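You operate a simulated robot arm through the tools that you are given. There is no shell and no other tool.

The job below is to be done with a simulated robot arm. You get a single attempt, and the scene is never put back.

Task
Seat the block with white band in the right socket, then lay leaf on its top.
Fine: brush on oil size with the brush with teal handle, wait till it is tacky, press on the sheet with teal block; lid, brush and blank sheet go back; other tops untouched. Set down upright: brush with teal handle.

The check looks at the end state, three seconds after you hand in, the way a careful person would. Anything else that was tipped, shoved, dropped, spilled or broken makes it a failure. Lids that push on must go on centred and level and be pressed home; caps that screw on are set level and turned clockwise until they are tight. Flat cloth is picked up by pressing the open fingertips on it (5 to 10 N) and closing them slowly along it; thin cloth reads only 2 to 8 mm in the jaws.

Robot
A 7-joint arm with a two-finger parallel gripper, fixed in place. Base frame: the origin is on the floor under the middle of its stand, x ahead of it, y to its left, z up; the work surface is at about z = 860. Units: mm, degrees, N and s.
It reaches about 1372 mm from its shoulder. Its first joint turns from -149.0 to 149.0 degrees. Payload 3.43 kg.
The tool frame sits at the grasp point between the pads (the TCP): z along the fingers, y along the line on which they close. The tips reach 30 mm beyond it. Largest opening 94 mm; finger width 28, thickness 10; the body of the gripper, 50 by 96 mm, starts 55 mm behind the TCP.
Orientation is that of the tool frame in the base frame, as a unit quaternion [w, x, y, z]. With the fingers straight down and closing along the base's y, the tool's x points along the base's -x, its y along +y and its z along -z.

Tools
- The arm moves only by the tool arm_command. Its arguments are lists of equal length, an entry for each row: "delta_pos": the shift along the tool's x, y, z in mm, a list of three; "rot": the turn, a rotation vector about the tool's x, y, z in degrees, a list of three; "jaw": the finger opening in mm, from 0 to 94. In form: {"delta_pos": [[tx, ty, tz], ...], "rot": [[wx, wy, wz], ...], "jaw": [jaw, ...]}. A call has 1 to 20 rows; each row shifts and turns the commanded pose from where the row before left it, along the tool's axes as they then stand. A row lasts 0.2 s, in which the tool goes at most 50 mm and 8.6 degrees; a call with a longer step from one row to the next is refused whole, and so is a gripper value outside its range. Where a pose cannot be reached the arm comes as near as it can. A force on the tool above 40 N (or 10 N above the force at the start of the call, whichever is more), or a blocked arm, ends the call early, and 0.2 s more pass. Each finger travels about 45 mm/s and halts on what it meets, pressing with about 25 N; the grip force reading is that of the motor and also rises with nothing between the fingers. The clock runs only during rows and for 0.2 s after the last one: add rows that do not move to give the fingers time. It gives the time, the measured TCP pose, the force on the tool (base axes), the opening and the grip force at its end, in the units of the frame above (readings bear some noise), with the torque about the TCP (base axes, N m) and any sound that the robot's microphone picked up, and new pictures: "views" is both (left out), scene, wrist or none.
- Cameras (640 x 400 px; columns grow to the right, rows downward): "scene" is fixed at [48, 507.4, 1624.9]; the picture's right is [0.43, -0.90, 0.00], its down [-0.68, -0.32, -0.66] and it looks along [0.59, 0.28, -0.75] (base axes); focal length 315 px, centre (320, 200). "wrist" rides on the gripper at [76, 14, -102] in the tool frame; the picture's right is [-0.18, 0.98, 0.00], its down [-0.75, -0.14, -0.64] and it looks along [-0.63, -0.12, 0.77] (tool axes); focal length 243 px, centre (320, 200). There is no depth. A picture from a camera that has moved, and an enlarged one, comes with that camera's place and axes in the base frame and with its lens. The place of the scene camera against the robot may be out by one fixed shift of up to 18 mm in any direction.
- zoom(camera, box): a new picture of the part [left, top, right, bottom] of that camera's present view, enlarged. It takes no simulated time.
- job_done(): hands the job in; it is judged then, once.

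Places have to be worked out from the pictures, the camera data and where the tool is seen. Open the gripper and draw the arm clear of the work before you hand the job in, unless the task says otherwise.

The tools are called after "Request:" as a command line: name --argument value ..., lists and objects as JSON in quotes. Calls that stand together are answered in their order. arm_command: Moves the arm, as the interface text tells. Its arguments: {"type":"object","properties":{"delta_pos":{"type":"array","items":{"type":"array","items":{"type":"number"}}},"rot":{"type":"array","items":{"type":"array","items":{"type":"number"}}},"jaw":{"type":"array","items":{"type":"number"}},"views":{"type":"string","enum":["both","scene","wrist","none"]}},"required":["delta_pos","rot","jaw"]} The other tools are called the same way: zoom (camera, box) takes an enlarged picture of a part of a camera's view; job_done () hands the job in.

At the start:

```text
time_s: 0.0
tcp_pos: [847.9, 506.5, 1211.8]
tcp_rot: [0.0, 0.0, 1.0, 0.0]
ft_force: [-0.4, 0.9, 1.1]
wrist_torque: [0.0, 0.01, 0.01]
grip_width: 93.9
gripper_force: 0.1
```

scene: 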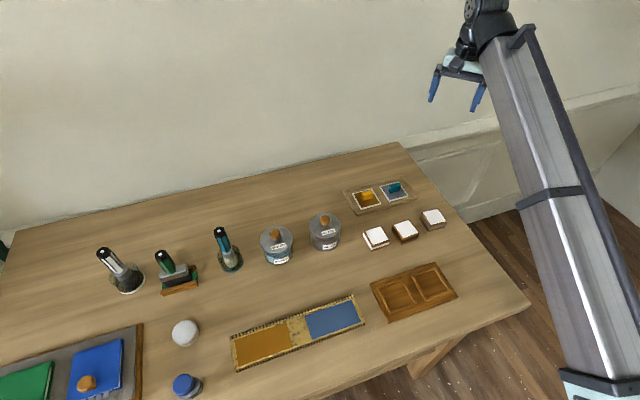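
wrist: 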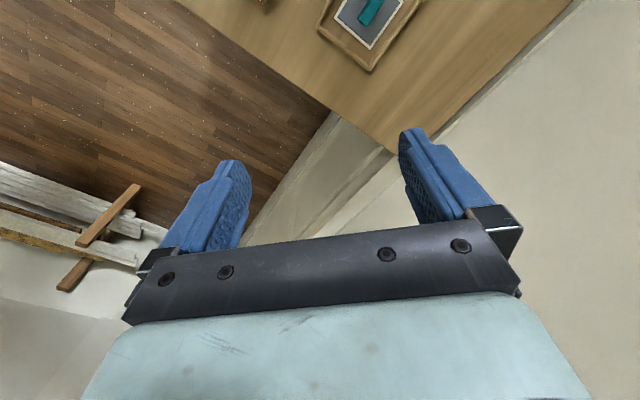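

I'll start by looking closely at the bench before moving anything.

Request:
zoom --camera "scene" --box '[340, 170, 460, 245]'

Request:
zoom --camera "scene" --box '[200, 200, 360, 300]'

Request:
zoom --camera "scene" --box '[80, 220, 240, 320]'

Request:
zoom --camera "scene" --box '[220, 250, 476, 400]'

Request:
zoom --camera "scene" --box '[0, 300, 220, 400]'

```text
5.33 times, centred on (400, 208) of scene
camera zoom: at [48.0, 507.4, 1624.9], right [0.43, -0.9, 0.0], down [-0.68, -0.32, -0.66], along [0.59, 0.28, -0.75], focal length 1682 px, centre (-107, 160)
```

zoom: 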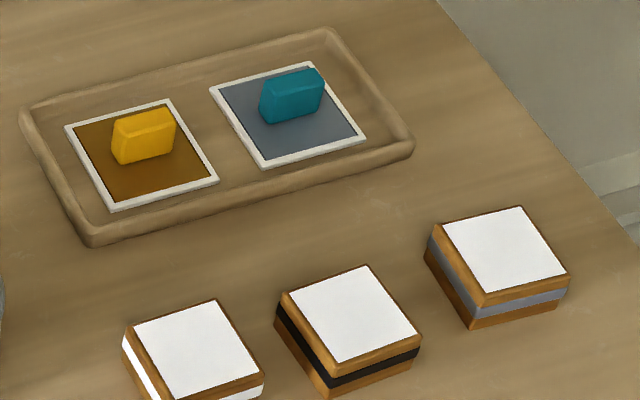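

```text
4.00 times, centred on (280, 250) of scene
camera zoom: at [48.0, 507.4, 1624.9], right [0.43, -0.9, 0.0], down [-0.68, -0.32, -0.66], along [0.59, 0.28, -0.75], focal length 1261 px, centre (480, 0)
```

zoom: 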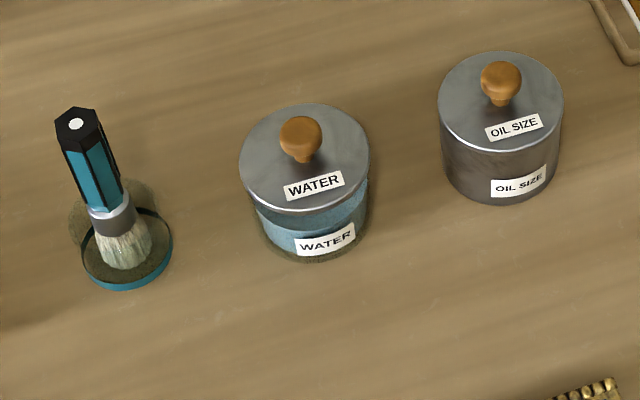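

```text
4.00 times, centred on (160, 270) of scene
camera zoom: at [48.0, 507.4, 1624.9], right [0.43, -0.9, 0.0], down [-0.68, -0.32, -0.66], along [0.59, 0.28, -0.75], focal length 1261 px, centre (960, -80)
```

zoom: 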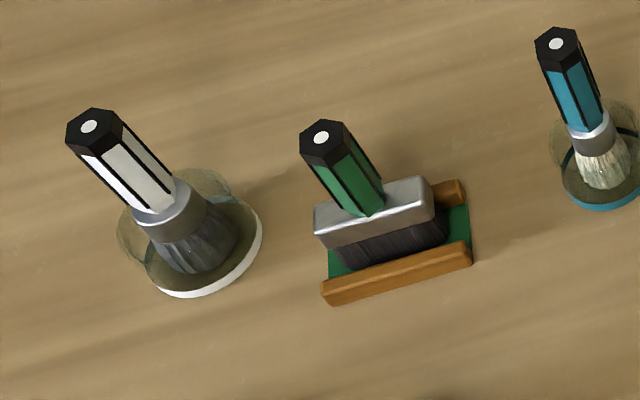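

```text
2.50 times, centred on (348, 325) of scene
camera zoom: at [48.0, 507.4, 1624.9], right [0.43, -0.9, 0.0], down [-0.68, -0.32, -0.66], along [0.59, 0.28, -0.75], focal length 788 px, centre (250, -112)
```

zoom: 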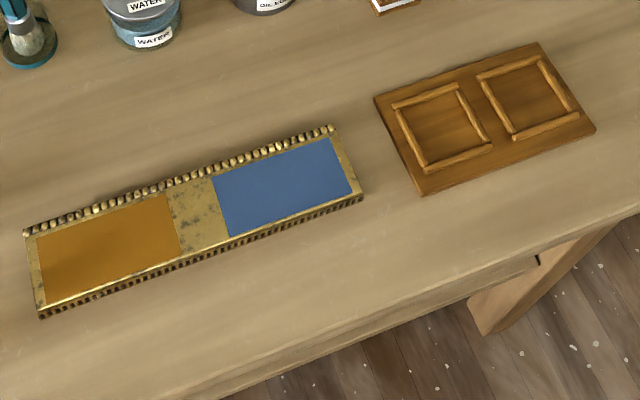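

```text
2.91 times, centred on (110, 350) of scene
camera zoom: at [48.0, 507.4, 1624.9], right [0.43, -0.9, 0.0], down [-0.68, -0.32, -0.66], along [0.59, 0.28, -0.75], focal length 917 px, centre (931, -236)
```

zoom: 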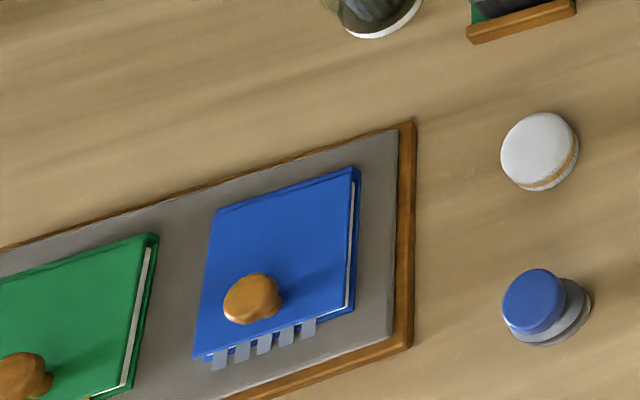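

The bench holds the white-banded block (about x 570, y 580), the socket board (right socket about 500, 406), the oil size tin (about 511, 712), the teal brush (about 331, 908) and the leaf tray (about 777, 586). I'll move the arm high over the middle of the bench so the wrist camera can refine these positions.

Request:
arm_command --delta_pos '[[44.8, 11.4, 4], [44.8, 11.4, 4], [44.8, 11.4, 4], [44.8, 11.4, 4], [44.8, 11.4, 4], [44.8, 11.4, 4], [44.8, 11.4, 4], [44.8, 11.4, 4], [44.8, 11.4, 4], [44.8, 11.4, 4], [0, 0, 0]]' --rot '[[0, 0, 0], [0, 0, 0], [0, 0, 0], [0, 0, 0], [0, 0, 0], [0, 0, 0], [0, 0, 0], [0, 0, 0], [0, 0, 0], [0, 0, 0], [0, 0, 0]]' --jaw '[94, 94, 94, 94, 94, 94, 94, 94, 94, 94, 94]' --views "both"

```text
time_s: 2.4
tcp_pos: [405.5, 629.2, 1148.3]
tcp_rot: [0.003, 0.0, 1.0, 0.005]
ft_force: [-0.2, -0.3, -0.3]
wrist_torque: [0.04, 0.0, -0.02]
grip_width: 94.1
gripper_force: 0.0
out of reach, approached as far as the arm can: row 6, 7, 9
camera wrist: at [328.4, 643.1, 1251.5], right [0.18, 0.98, 0.01], down [0.75, -0.15, 0.64], along [0.64, -0.11, -0.76], focal length 243 px, centre (320, 200)
```

scene: 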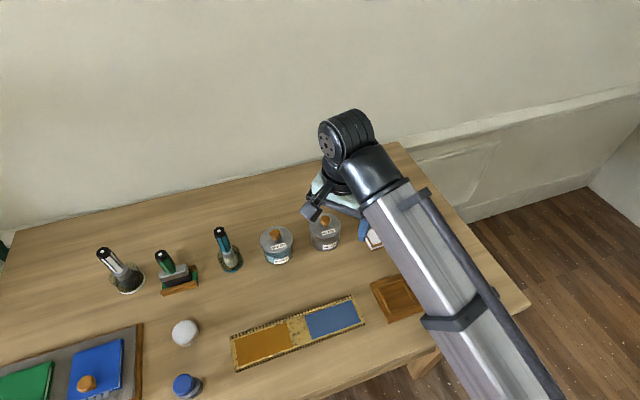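
wrist: 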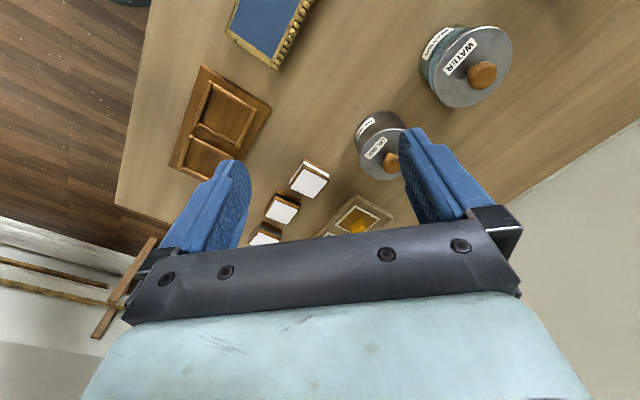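

The wrist view agrees with the scene estimate to within about 12 mm. I'll zoom into the wrist view for finer positions.

Request:
zoom --camera "wrist" --box '[230, 140, 390, 240]'

Request:
zoom --camera "wrist" --box '[150, 50, 310, 150]'

Request:
zoom --camera "wrist" --box '[350, 20, 510, 120]'

Request:
zoom --camera "wrist" --box '[340, 100, 420, 150]'

```text
4.00 times, centred on (310, 190) of wrist
camera zoom: at [328.4, 643.1, 1251.5], right [0.18, 0.98, 0.01], down [0.75, -0.15, 0.64], along [0.64, -0.11, -0.76], focal length 970 px, centre (360, 240)
```

zoom: 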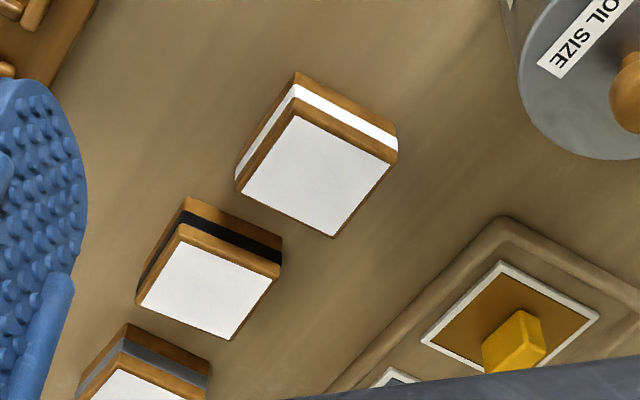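

```text
4.00 times, centred on (230, 100) of wrist
camera zoom: at [328.4, 643.1, 1251.5], right [0.18, 0.98, 0.01], down [0.75, -0.15, 0.64], along [0.64, -0.11, -0.76], focal length 970 px, centre (680, 600)
```

zoom: 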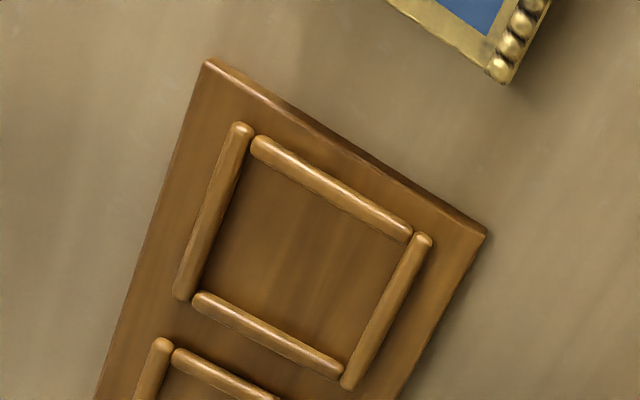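

```text
4.00 times, centred on (430, 70) of wrist
camera zoom: at [328.4, 643.1, 1251.5], right [0.18, 0.98, 0.01], down [0.75, -0.15, 0.64], along [0.64, -0.11, -0.76], focal length 970 px, centre (-120, 720)
```

zoom: 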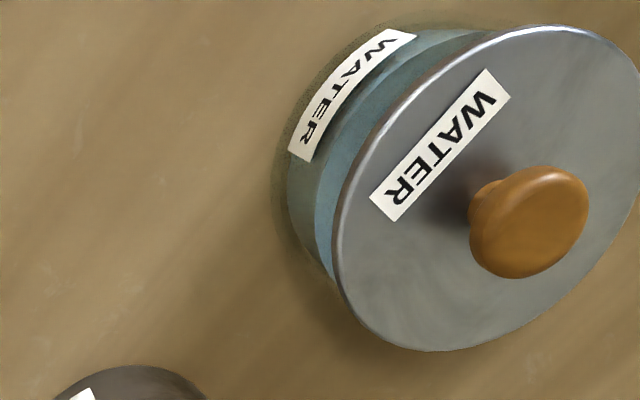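

```text
8.00 times, centred on (380, 125) of wrist
camera zoom: at [328.4, 643.1, 1251.5], right [0.18, 0.98, 0.01], down [0.75, -0.15, 0.64], along [0.64, -0.11, -0.76], focal length 1941 px, centre (-160, 800)
```

zoom: 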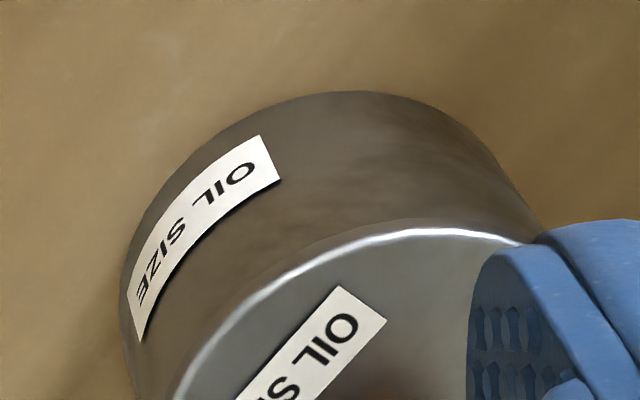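

The white block's top is a square of about 51 mm centred near (592, 578), turned 45° in the base frame and about 28 mm tall. I'll turn the gripper 45° so it closes across the near and far faces, clear of the black-banded neighbour.

Request:
arm_command --delta_pos '[[0, 0, 0], [0, 0, 0], [0, 0, 0], [0, 0, 0], [0, 0, 0], [0, 0, 0], [0, 0, 0]]' --rot '[[0, 0, 7.5], [0, 0, 7.5], [0, 0, 7.5], [0, 0, 7.5], [0, 0, 7.5], [0, 0, 7.5], [0, 0, 0]]' --jaw '[94, 94, 94, 94, 94, 94, 94]' --views "wrist"

```text
time_s: 4.0
tcp_pos: [406.9, 629.9, 1148.5]
tcp_rot: [0.001, 0.383, 0.924, 0.006]
ft_force: [-0.2, -0.2, -0.3]
wrist_torque: [-0.01, 0.03, -0.03]
grip_width: 93.9
gripper_force: 0.1
camera wrist: at [362.5, 693.0, 1251.5], right [0.83, 0.56, 0.01], down [0.43, -0.64, 0.64], along [0.37, -0.52, -0.77], focal length 243 px, centre (320, 200)
```

wrist: 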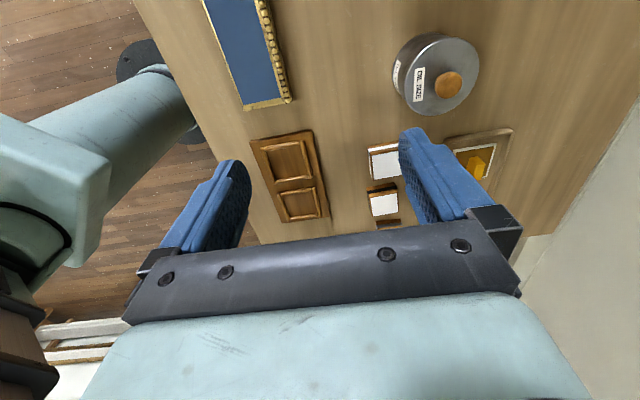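

This view shows the socket board with no obstruction. I'll zoom on it and on the tin to fix their positions.

Request:
zoom --camera "wrist" --box '[230, 115, 358, 235]'

Request:
zoom --camera "wrist" --box '[360, 20, 520, 120]'

Request:
zoom --camera "wrist" --box '[340, 110, 540, 235]'

```text
3.33 times, centred on (294, 175) of wrist
camera zoom: at [362.5, 693.0, 1251.5], right [0.83, 0.56, 0.01], down [0.43, -0.64, 0.64], along [0.37, -0.52, -0.77], focal length 809 px, centre (407, 283)
```

zoom: 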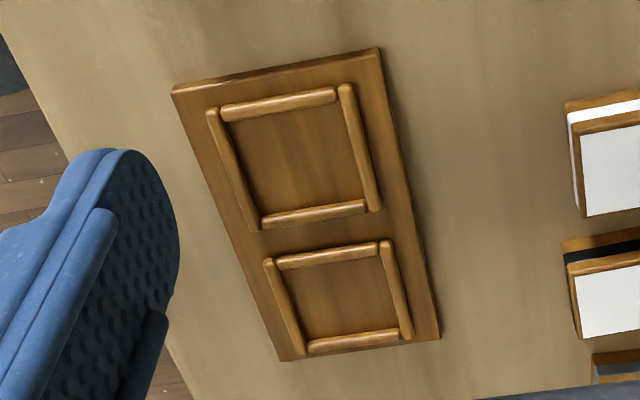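

```text
4.00 times, centred on (440, 70) of wrist
camera zoom: at [362.5, 693.0, 1251.5], right [0.83, 0.56, 0.01], down [0.43, -0.64, 0.64], along [0.37, -0.52, -0.77], focal length 970 px, centre (-160, 720)
```

zoom: 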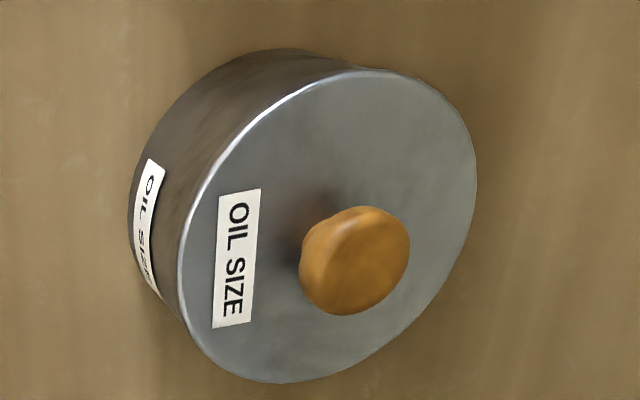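

```text
3.20 times, centred on (440, 172) of wrist
camera zoom: at [362.5, 693.0, 1251.5], right [0.83, 0.56, 0.01], down [0.43, -0.64, 0.64], along [0.37, -0.52, -0.77], focal length 776 px, centre (-64, 288)
```

zoom: 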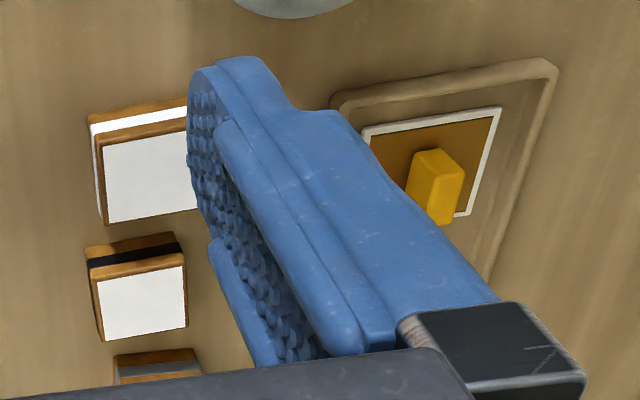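

Right socket centre is near (518, 402) with board axes turned about -44°, and the white block is near (591, 578). I'll move above the block, staying well clear of the top.

Request:
arm_command --delta_pos '[[-20.8, 11.7, 22], [-20.8, 11.7, 22], [-20.8, 11.7, 22], [-20.8, 11.7, 22], [-20.8, 11.7, 22], [-20.8, 11.7, 22], [-20.8, 11.7, 22], [-20.8, 11.7, 22], [0, 0, 0]]' --rot '[[0, 0, 0], [0, 0, 0], [0, 0, 0], [0, 0, 0], [0, 0, 0], [0, 0, 0], [0, 0, 0], [0, 0, 0], [0, 0, 0]]' --jaw '[94, 94, 94, 94, 94, 94, 94, 94, 94]' --views "both"

```text
time_s: 6.0
tcp_pos: [592.3, 578.0, 971.6]
tcp_rot: [0.0, 0.382, 0.924, 0.0]
ft_force: [-0.2, -0.2, -0.8]
wrist_torque: [0.04, 0.03, 0.02]
grip_width: 93.8
gripper_force: 0.0
camera wrist: at [548.2, 641.3, 1074.9], right [0.83, 0.56, 0.0], down [0.43, -0.63, 0.64], along [0.36, -0.53, -0.77], focal length 243 px, centre (320, 200)
```

scene: 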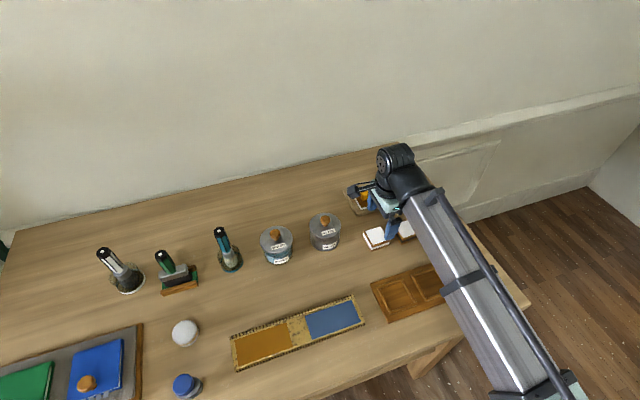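
wrist: 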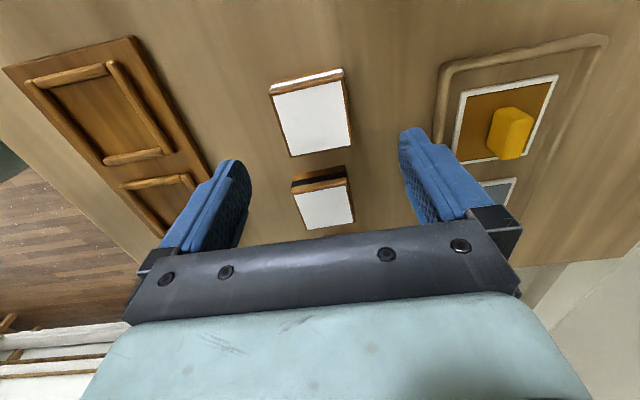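

The arm arrived as commanded and level. Now a precise look at the block.

Request:
zoom --camera "wrist" --box '[240, 50, 400, 150]'

Request:
zoom --camera "wrist" --box '[240, 60, 400, 240]'

Request:
zoom --camera "wrist" --box '[420, 20, 620, 220]'

```text
4.00 times, centred on (320, 100) of wrist
camera zoom: at [548.2, 641.3, 1074.9], right [0.83, 0.56, 0.0], down [0.43, -0.63, 0.64], along [0.36, -0.53, -0.77], focal length 970 px, centre (320, 600)
```

zoom: 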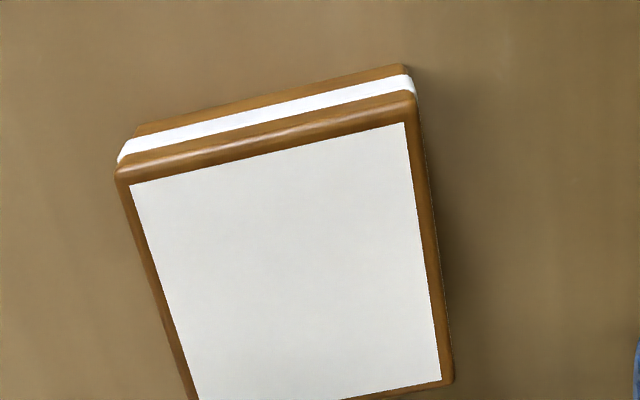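

```text
2.22 times, centred on (320, 150) of wrist
camera zoom: at [548.2, 641.3, 1074.9], right [0.83, 0.56, 0.0], down [0.43, -0.63, 0.64], along [0.36, -0.53, -0.77], focal length 539 px, centre (320, 311)
```

zoom: 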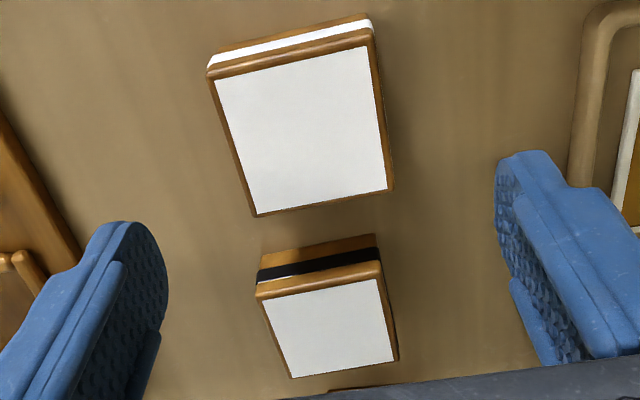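

```text
2.00 times, centred on (520, 120) of wrist
camera zoom: at [548.2, 641.3, 1074.9], right [0.83, 0.56, 0.0], down [0.43, -0.63, 0.64], along [0.36, -0.53, -0.77], focal length 485 px, centre (-80, 360)
```

zoom: 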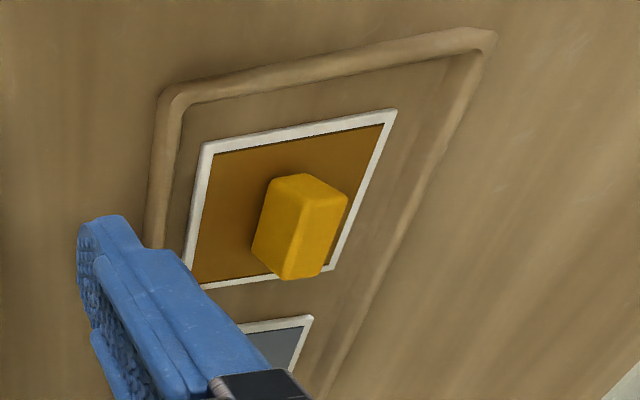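

Best fix on the block: centre (587, 577), faces at about 47°. I'll correct the yaw by -1.8°, shift about 5 mm, and descend so the fingertips straddle the upper half of the sides.

Request:
arm_command --delta_pos '[[0, 0, 0], [3, -4.1, 0], [0, 0, 17], [0, 0, 17], [0, 0, 17], [0, 0, 8], [0, 0, 0]]' --rot '[[0, 0, -1.8], [0, 0, 0], [0, 0, 0], [0, 0, 0], [0, 0, 0], [0, 0, 0], [0, 0, 0]]' --jaw '[94, 94, 94, 94, 94, 94, 94]' --views "both"

```text
time_s: 7.6
tcp_pos: [585.4, 576.8, 912.9]
tcp_rot: [0.0, 0.367, 0.93, 0.0]
ft_force: [-0.5, -0.5, -0.1]
wrist_torque: [0.02, 0.01, 0.0]
grip_width: 93.9
gripper_force: 0.0
camera wrist: at [539.4, 639.4, 1016.6], right [0.81, 0.59, 0.0], down [0.45, -0.62, 0.64], along [0.38, -0.52, -0.77], focal length 243 px, centre (320, 200)
```

scene: 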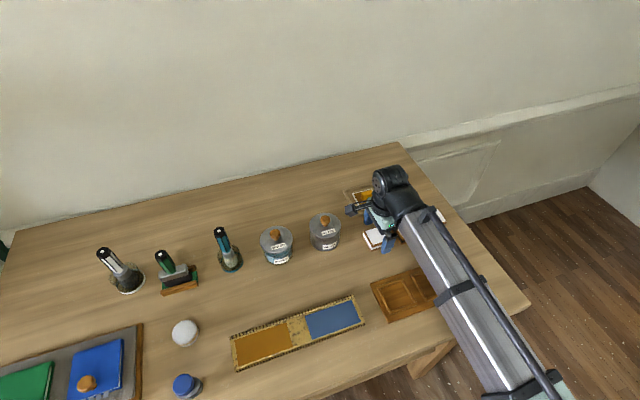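
wrist: 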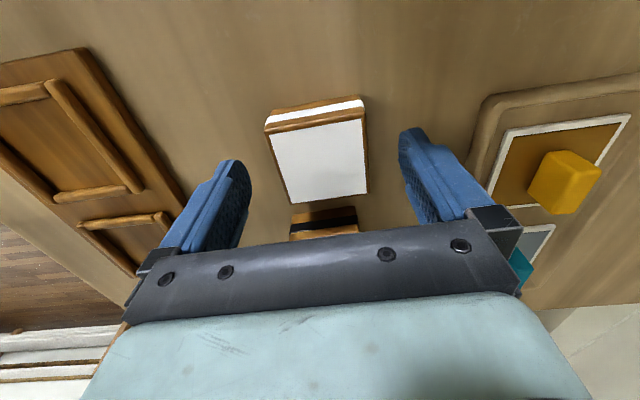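

Holding at z 913, I'll check the block against the fingers before going lower.

Request:
zoom --camera "wrist" --box '[200, 80, 440, 230]'

Request:
zoom --camera "scene" --box '[330, 180, 450, 255]'

```text
2.67 times, centred on (320, 155) of wrist
camera zoom: at [539.4, 639.4, 1016.6], right [0.81, 0.59, 0.0], down [0.45, -0.62, 0.64], along [0.38, -0.52, -0.77], focal length 647 px, centre (320, 320)
```

zoom: 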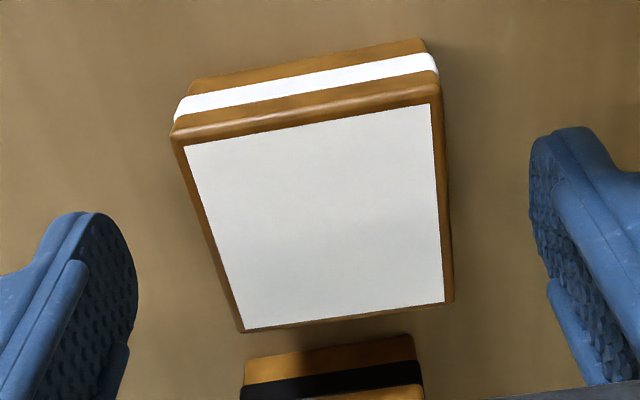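

```text
5.33 times, centred on (390, 218) of scene
camera zoom: at [48.0, 507.4, 1624.9], right [0.43, -0.9, 0.0], down [-0.68, -0.32, -0.66], along [0.59, 0.28, -0.75], focal length 1682 px, centre (-53, 107)
```

zoom: 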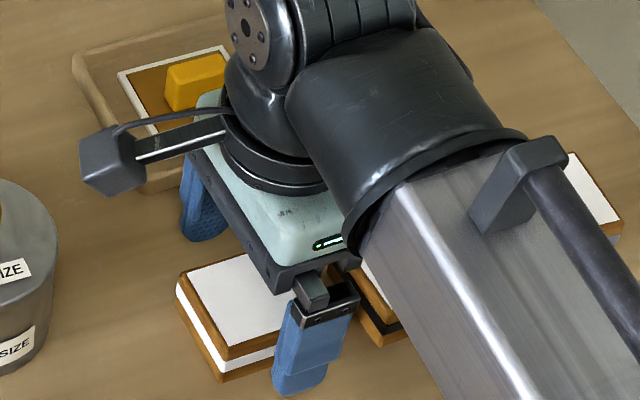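

The block is within about 2 mm of the jaw centre. I'll make a small correction, go down to z about 904, and close on the sides.

Request:
arm_command --delta_pos '[[-2, 1, 0], [0, 0, 9], [0, 0, 0], [0, 0, 0], [0, 0, 0], [0, 0, 0], [0, 0, 0], [0, 0, 0], [0, 0, 0]]' --rot '[[0, 0, 0.6], [0, 0, 0], [0, 0, 0], [0, 0, 0], [0, 0, 0], [0, 0, 0], [0, 0, 0], [0, 0, 0], [0, 0, 0]]' --jaw '[94, 94, 94, 80, 70, 62, 50, 40, 40]' --views "both"

```text
time_s: 9.6
tcp_pos: [586.9, 575.2, 903.2]
tcp_rot: [0.0, 0.373, 0.928, 0.0]
ft_force: [0.7, -0.7, -0.2]
wrist_torque: [0.04, -0.01, 0.01]
grip_width: 55.2
gripper_force: 25.0
camera wrist: at [541.3, 639.1, 1007.0], right [0.81, 0.58, 0.0], down [0.45, -0.62, 0.64], along [0.37, -0.52, -0.77], focal length 243 px, centre (320, 200)
```

scene: 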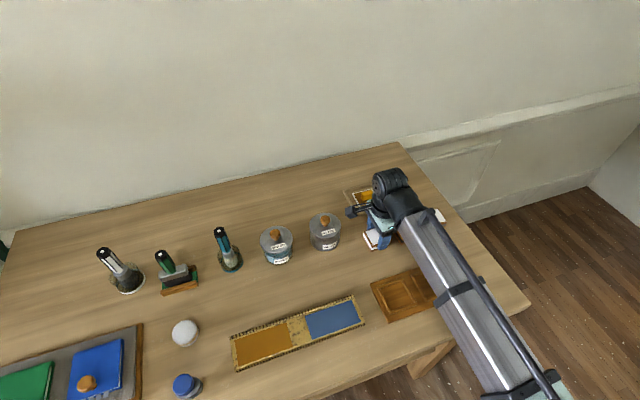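
wrist: 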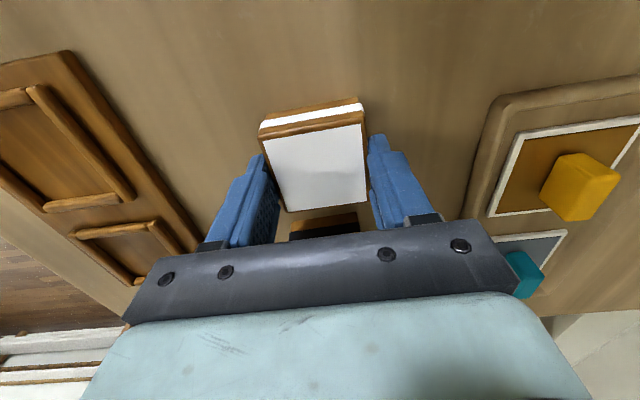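

Block held at 55.2 mm wide. I'll lift it 65 mm and shift sideways so the right socket shows in the wrist view beside the block.

Request:
arm_command --delta_pos '[[0, 0, -10], [0, 0, -20], [0, 0, -20], [0, 0, -15], [-23.3, -11, 0], [-23.3, -11, 0], [-23.3, -11, 0], [0, 0, 0]]' --rot '[[0, 0, 0], [0, 0, 0], [0, 0, 0], [0, 0, 0], [0, 0, 0], [0, 0, 0], [0, 0, 0], [0, 0, 0]]' --jaw '[40, 40, 40, 40, 40, 40, 40, 40]' --views "both"

```text
time_s: 11.4
tcp_pos: [616.8, 503.8, 969.3]
tcp_rot: [0.0, 0.373, 0.928, 0.0]
ft_force: [0.2, -0.9, -1.7]
wrist_torque: [0.0, -0.02, -0.01]
grip_width: 55.1
gripper_force: 24.9
camera wrist: at [571.6, 566.4, 1071.2], right [0.81, 0.58, 0.0], down [0.45, -0.62, 0.64], along [0.37, -0.52, -0.77], focal length 243 px, centre (320, 200)
```

scene: 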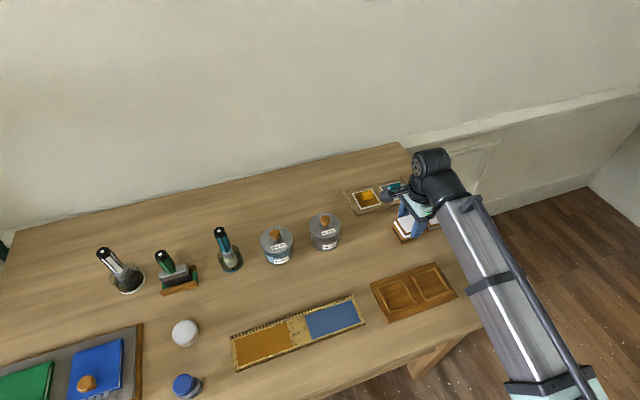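
wrist: 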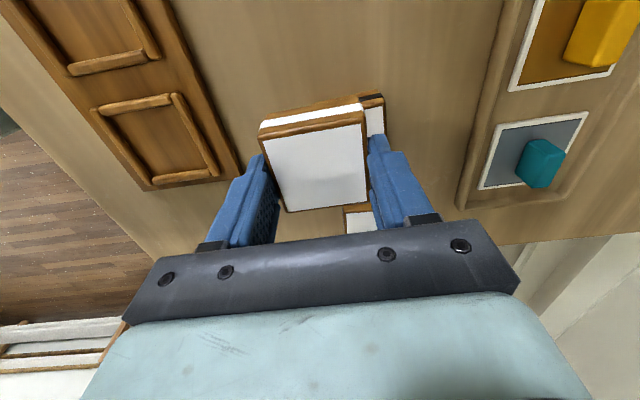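

The block hangs level in the jaws and the right socket is in full view. I'll zoom on both.

Request:
zoom --camera "wrist" --box '[80, 80, 240, 200]'

Request:
zoom --camera "wrist" --box '[240, 80, 400, 220]'

Request:
zoom --camera "wrist" --box '[440, 60, 640, 220]'

```text
3.33 times, centred on (160, 140) of wrist
camera zoom: at [571.6, 566.4, 1071.2], right [0.81, 0.58, 0.0], down [0.45, -0.62, 0.64], along [0.37, -0.52, -0.77], focal length 809 px, centre (853, 400)
```

zoom: 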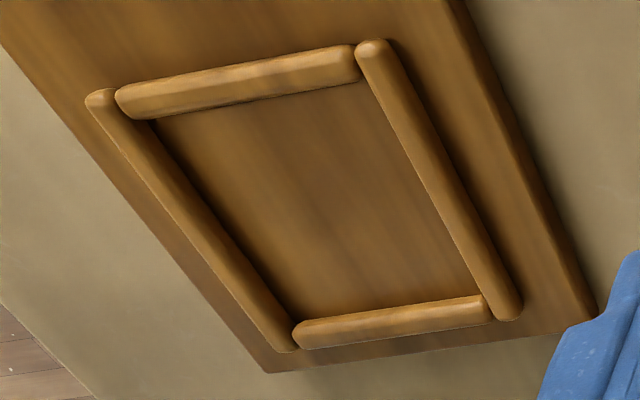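

```text
2.86 times, centred on (320, 150) of wrist
camera zoom: at [571.6, 566.4, 1071.2], right [0.81, 0.58, 0.0], down [0.45, -0.62, 0.64], along [0.37, -0.52, -0.77], focal length 693 px, centre (320, 343)
```

zoom: 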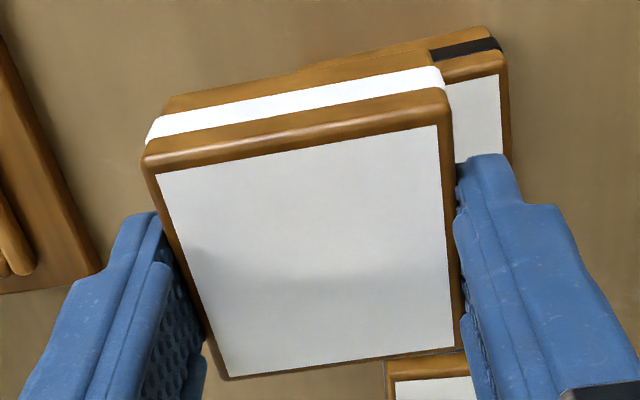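

```text
2.50 times, centred on (540, 140) of wrist
camera zoom: at [571.6, 566.4, 1071.2], right [0.81, 0.58, 0.0], down [0.45, -0.62, 0.64], along [0.37, -0.52, -0.77], focal length 606 px, centre (-230, 350)
```

zoom: 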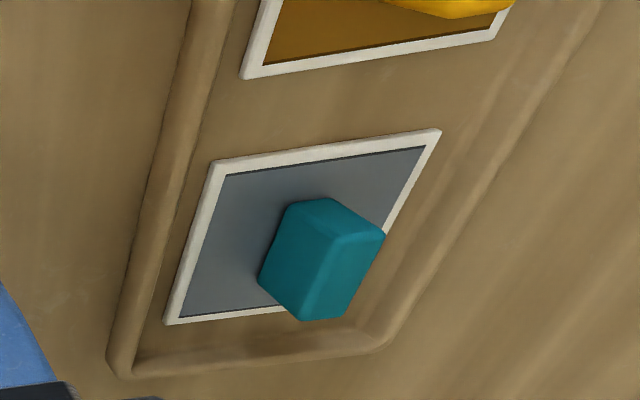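

The block sits centred in the jaws and the board is turned only about 0.6° relative to it. I need the height of the board and bars, so I'll zoom on the corner.

Request:
zoom --camera "wrist" --box '[190, 130, 250, 190]'

Request:
zoom --camera "wrist" --box '[90, 85, 170, 135]'

Request:
zoom --camera "wrist" --box '[140, 140, 220, 190]'

Request:
zoom --camera "scene" --box '[364, 255, 464, 325]'

```text
6.67 times, centred on (220, 160) of wrist
camera zoom: at [571.6, 566.4, 1071.2], right [0.81, 0.58, 0.0], down [0.45, -0.62, 0.64], along [0.37, -0.52, -0.77], focal length 1618 px, centre (987, 467)
```

zoom: 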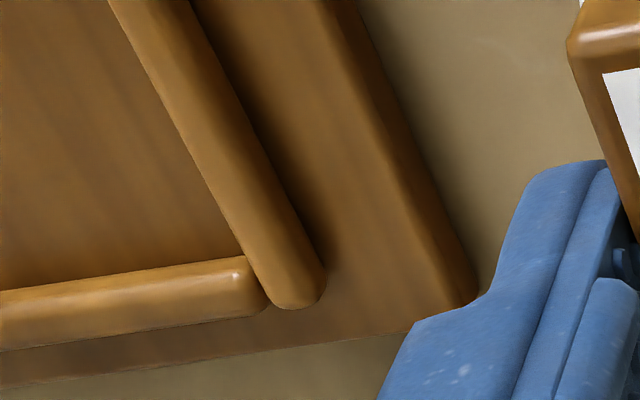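

```text
8.00 times, centred on (130, 110) of wrist
camera zoom: at [571.6, 566.4, 1071.2], right [0.81, 0.58, 0.0], down [0.45, -0.62, 0.64], along [0.37, -0.52, -0.77], focal length 1941 px, centre (1840, 920)
```

zoom: 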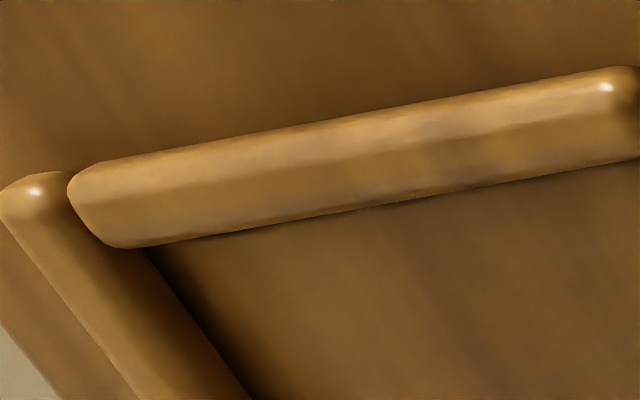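

```text
8.00 times, centred on (180, 165) of wrist
camera zoom: at [571.6, 566.4, 1071.2], right [0.81, 0.58, 0.0], down [0.45, -0.62, 0.64], along [0.37, -0.52, -0.77], focal length 1941 px, centre (1440, 480)
```

zoom: 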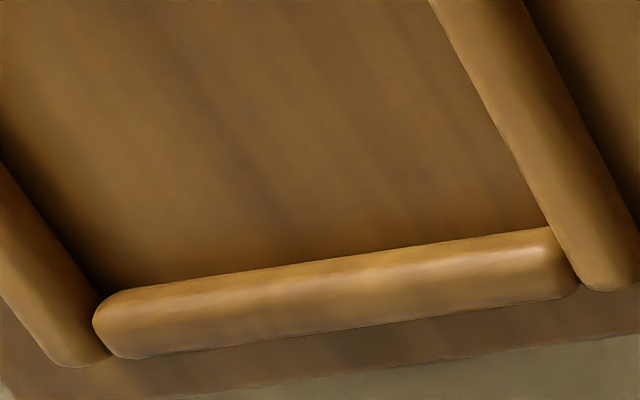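

```text
5.71 times, centred on (414, 290) of scene
camera zoom: at [48.0, 507.4, 1624.9], right [0.43, -0.9, 0.0], down [-0.68, -0.32, -0.66], along [0.59, 0.28, -0.75], focal length 1802 px, centre (-217, -314)
```

zoom: 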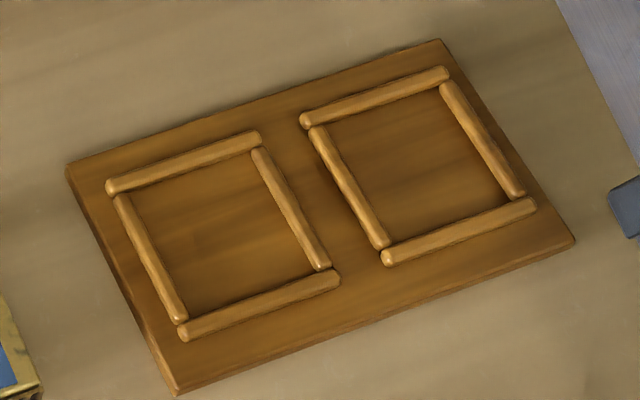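

Rough fix on the right socket is (515, 404). I'll move the block over it with the bottom about 20 mm above the bars and then align against the bars I can see.

Request:
arm_command --delta_pos '[[1, -35.6, 0], [1, -35.6, 0], [1, -35.6, 0], [1, -35.6, 0], [0, 0, 12], [0, 0, 12], [0, 0, 0]]' --rot '[[0, 0, 0], [0, 0, 0], [0, 0, 0], [0, 0, 0], [0, 0, 0.6], [0, 0, 0], [0, 0, 0]]' --jaw '[40, 40, 40, 40, 40, 40, 40]' --views "both"

```text
time_s: 13.0
tcp_pos: [514.5, 401.6, 944.6]
tcp_rot: [0.0, 0.378, 0.926, 0.0]
ft_force: [0.3, 0.2, -1.2]
wrist_torque: [0.0, 0.01, 0.03]
grip_width: 55.0
gripper_force: 24.9
camera wrist: at [469.7, 465.4, 1047.8], right [0.82, 0.57, 0.0], down [0.44, -0.63, 0.64], along [0.37, -0.53, -0.77], focal length 243 px, centre (320, 200)
```

scene: 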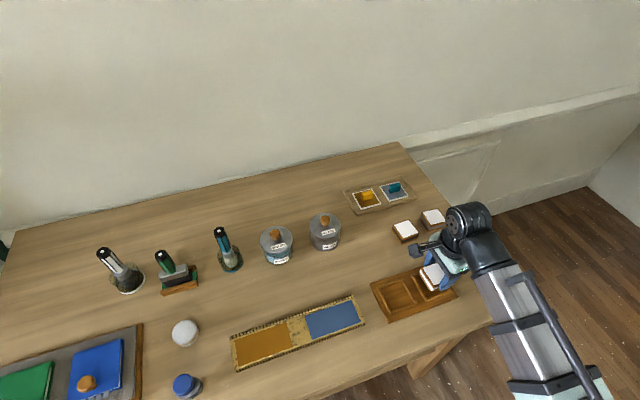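
wrist: 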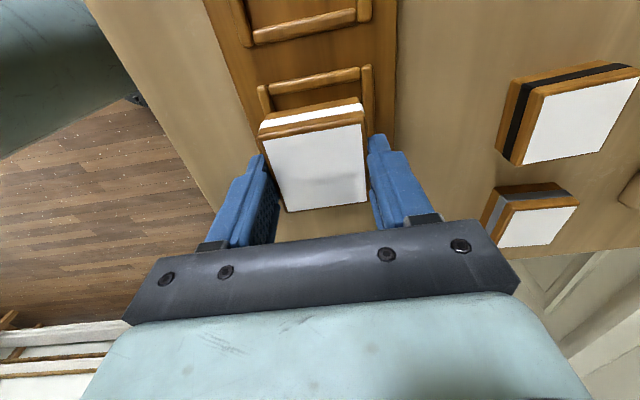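

Request:
zoom --camera "wrist" --box '[220, 50, 400, 160]'

Request:
zoom --camera "scene" --box '[364, 225, 484, 325]'

```text
3.56 times, centred on (310, 105) of wrist
camera zoom: at [469.7, 465.4, 1047.8], right [0.82, 0.57, 0.0], down [0.44, -0.63, 0.64], along [0.37, -0.53, -0.77], focal length 863 px, centre (356, 538)
```

zoom: 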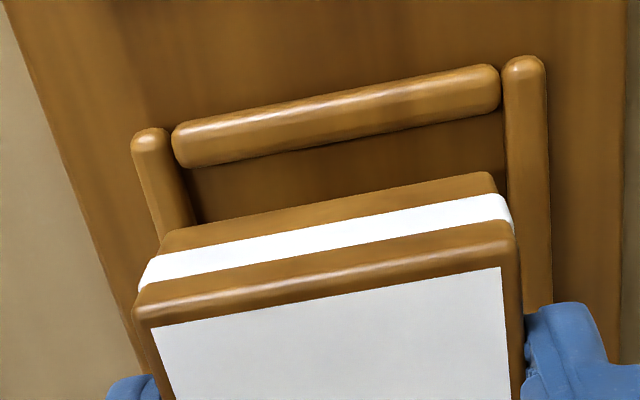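

```text
4.00 times, centred on (424, 275) of scene
camera zoom: at [48.0, 507.4, 1624.9], right [0.43, -0.9, 0.0], down [-0.68, -0.32, -0.66], along [0.59, 0.28, -0.75], focal length 1261 px, centre (-96, -100)
```

zoom: 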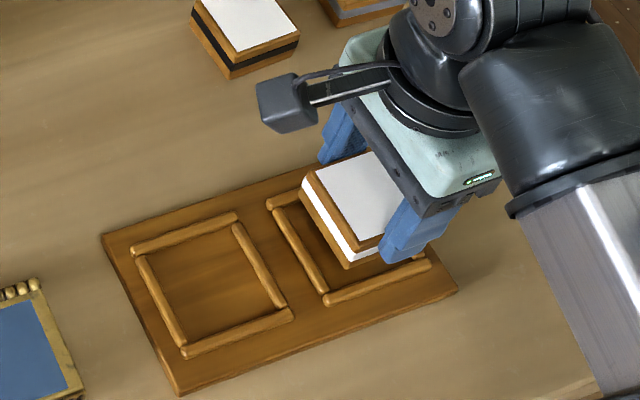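

The near bar and both side bars show clearly. The socket centre reads about +2 mm in tool x and +3 mm in tool y from the block, with rotation matched. I'll correct and descend until the bottom is just above the bars, then re-check.

Request:
arm_command --delta_pos '[[1.8, 2.8, 0], [0, 0, 8], [0, 0, 8], [0, 0, 0], [0, 0, 0]]' --rot '[[0, 0, 0], [0, 0, 0], [0, 0, 0], [0, 0, 0], [0, 0, 0]]' --jaw '[40, 40, 40, 40, 40]' --views "wrist"

Request:
zoom --camera "wrist" --box '[220, 50, 400, 162]'

Request:
zoom --camera "scene" --box '[400, 240, 480, 310]'

```text
time_s: 14.2
tcp_pos: [514.0, 406.4, 928.8]
tcp_rot: [0.0, 0.379, 0.925, 0.0]
ft_force: [-1.1, -0.5, -0.3]
wrist_torque: [-0.01, -0.03, -0.02]
grip_width: 55.3
gripper_force: 25.0
camera wrist: at [469.4, 470.1, 1032.7], right [0.82, 0.57, 0.0], down [0.44, -0.63, 0.64], along [0.37, -0.53, -0.77], focal length 243 px, centre (320, 200)
```

wrist: 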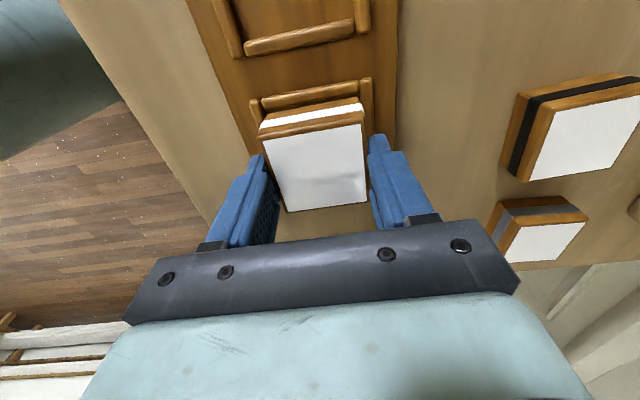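

```text
3.56 times, centred on (310, 106) of wrist
camera zoom: at [469.4, 470.1, 1032.7], right [0.82, 0.57, 0.0], down [0.44, -0.63, 0.64], along [0.37, -0.53, -0.77], focal length 863 px, centre (356, 534)
```

zoom: 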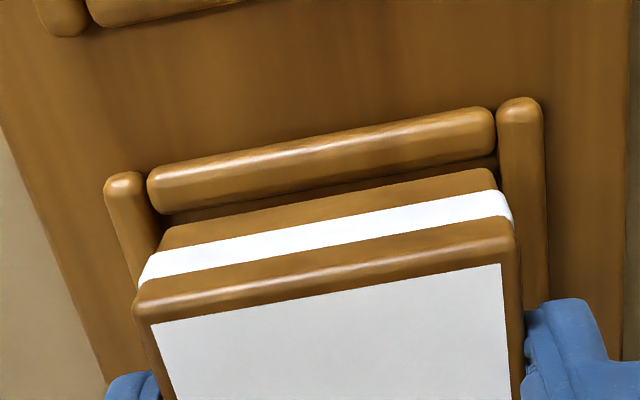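

```text
5.71 times, centred on (440, 275) of scene
camera zoom: at [48.0, 507.4, 1624.9], right [0.43, -0.9, 0.0], down [-0.68, -0.32, -0.66], along [0.59, 0.28, -0.75], focal length 1802 px, centre (-366, -229)
```

zoom: 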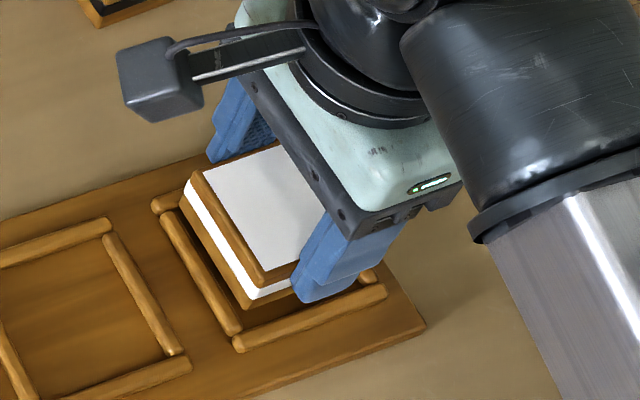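

The gap to the near bar is too tight: the block is about 2.8 mm too far in +x and 0.8 mm in +y. I'll correct that and lower gently into the socket.

Request:
arm_command --delta_pos '[[-2.8, -0.8, 0], [0, 0, 2.5], [0, 0, 2.5], [0, 0, 2], [0, 0, 0]]' --rot '[[0, 0, 0], [0, 0, 0], [0, 0, 0], [0, 0, 0], [0, 0, 0]]' --jaw '[40, 40, 40, 40, 40]' --views "wrist"

Request:
zoom --camera "wrist" --box '[220, 50, 400, 162]'

Request:
zoom --camera "scene" --box '[400, 240, 480, 310]'

```text
time_s: 15.4
tcp_pos: [515.1, 404.2, 922.9]
tcp_rot: [0.0, 0.378, 0.926, 0.0]
ft_force: [0.2, 0.2, -1.0]
wrist_torque: [-0.02, 0.0, 0.01]
grip_width: 54.8
gripper_force: 25.2
camera wrist: at [471.5, 467.9, 1025.9], right [0.82, 0.57, 0.0], down [0.44, -0.63, 0.64], along [0.37, -0.53, -0.77], focal length 243 px, centre (320, 200)
```

wrist: 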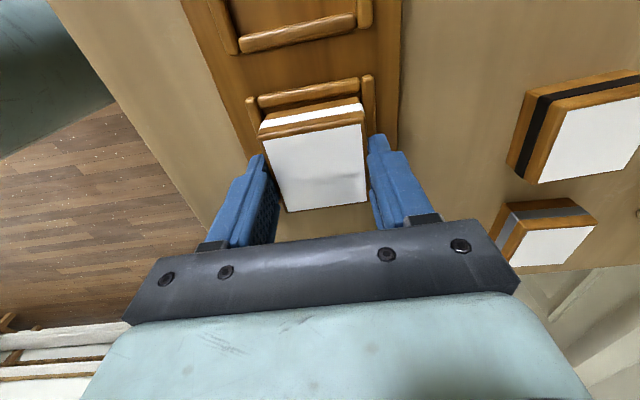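

```text
3.56 times, centred on (310, 106) of wrist
camera zoom: at [471.5, 467.9, 1025.9], right [0.82, 0.57, 0.0], down [0.44, -0.63, 0.64], along [0.37, -0.53, -0.77], focal length 863 px, centre (356, 534)
```

zoom: 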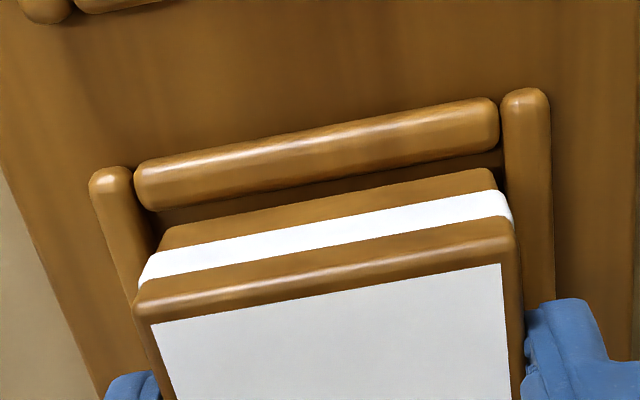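

```text
5.71 times, centred on (440, 275) of scene
camera zoom: at [48.0, 507.4, 1624.9], right [0.43, -0.9, 0.0], down [-0.68, -0.32, -0.66], along [0.59, 0.28, -0.75], focal length 1802 px, centre (-366, -229)
```

zoom: 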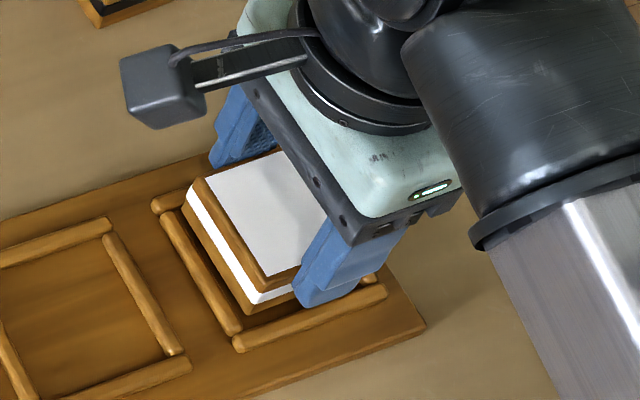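

About 3 mm of clearance all round now. I'll nudge half a millimetre and lower slowly toward the board.

Request:
arm_command --delta_pos '[[-0.5, -0.5, 1], [0, 0, 1.5], [0, 0, 1.5], [0, 0, 1], [0, 0, 1], [0, 0, 0]]' --rot '[[0, 0, 0], [0, 0, 0], [0, 0, 0], [0, 0, 0], [0, 0, 0], [0, 0, 0]]' --jaw '[40, 40, 40, 40, 40, 40]' --views "wrist"

Request:
zoom --camera "wrist" --box '[220, 50, 400, 162]'

Request:
zoom --camera "scene" --box '[400, 240, 480, 310]'

```text
time_s: 16.8
tcp_pos: [514.8, 404.3, 915.2]
tcp_rot: [0.0, 0.377, 0.926, 0.0]
ft_force: [0.0, -0.2, -0.3]
wrist_torque: [-0.03, -0.02, 0.0]
grip_width: 55.2
gripper_force: 25.4
camera wrist: at [470.5, 467.7, 1018.7], right [0.82, 0.57, 0.0], down [0.44, -0.63, 0.64], along [0.37, -0.53, -0.77], focal length 243 px, centre (320, 200)
```

wrist: 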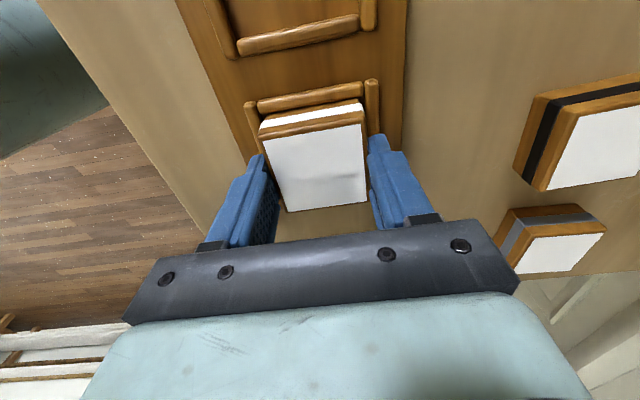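

```text
3.56 times, centred on (310, 106) of wrist
camera zoom: at [470.5, 467.7, 1018.7], right [0.82, 0.57, 0.0], down [0.44, -0.63, 0.64], along [0.37, -0.53, -0.77], focal length 863 px, centre (356, 534)
```

zoom: 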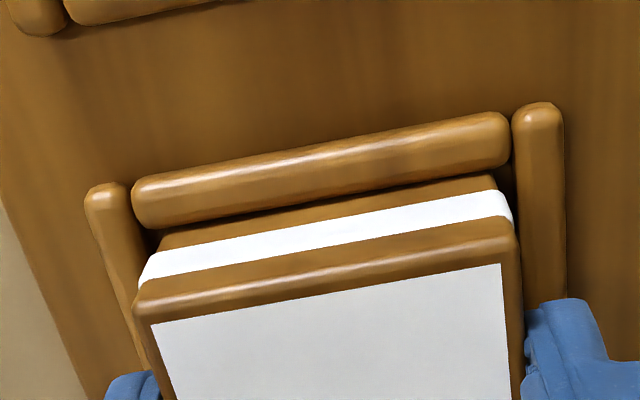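

```text
5.71 times, centred on (440, 275) of scene
camera zoom: at [48.0, 507.4, 1624.9], right [0.43, -0.9, 0.0], down [-0.68, -0.32, -0.66], along [0.59, 0.28, -0.75], focal length 1802 px, centre (-366, -229)
```

zoom: 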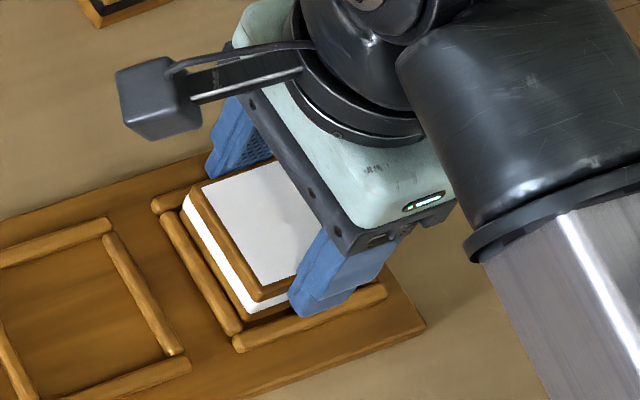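

The block is entering the socket freely with no contact force yet. I'll continue in 1 mm steps.

Request:
arm_command --delta_pos '[[0, 0, 1], [0, 0, 1], [0, 0, 0]]' --rot '[[0, 0, 0], [0, 0, 0], [0, 0, 0]]' --jaw '[40, 40, 40]' --views "none"

Request:
arm_command --delta_pos '[[0, 0, 1], [0, 0, 1], [0, 0, 0]]' --rot '[[0, 0, 0], [0, 0, 0], [0, 0, 0]]' --jaw '[40, 40, 40]' --views "wrist"

```text
time_s: 17.6
tcp_pos: [515.8, 404.0, 914.1]
tcp_rot: [0.0, 0.377, 0.926, 0.0]
ft_force: [1.0, 0.9, -0.2]
wrist_torque: [-0.04, 0.02, -0.03]
grip_width: 55.2
gripper_force: 25.3
```

```text
time_s: 18.4
tcp_pos: [516.0, 402.9, 911.8]
tcp_rot: [0.0, 0.378, 0.926, 0.002]
ft_force: [1.0, 2.9, 18.6]
wrist_torque: [0.04, 0.01, 0.0]
grip_width: 55.1
gripper_force: 24.9
camera wrist: at [471.1, 467.4, 1015.2], right [0.82, 0.57, 0.0], down [0.44, -0.63, 0.64], along [0.37, -0.52, -0.77], focal length 243 px, centre (320, 200)
```

wrist: 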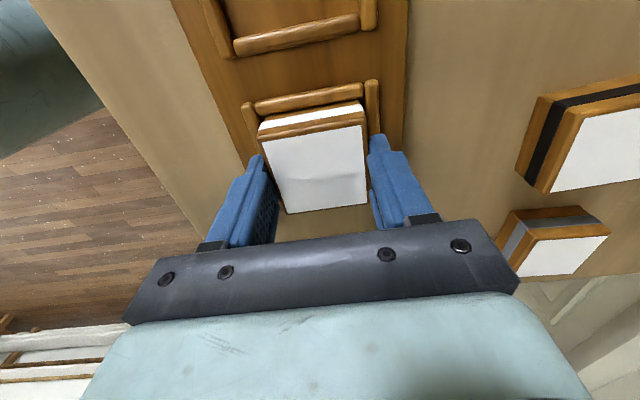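

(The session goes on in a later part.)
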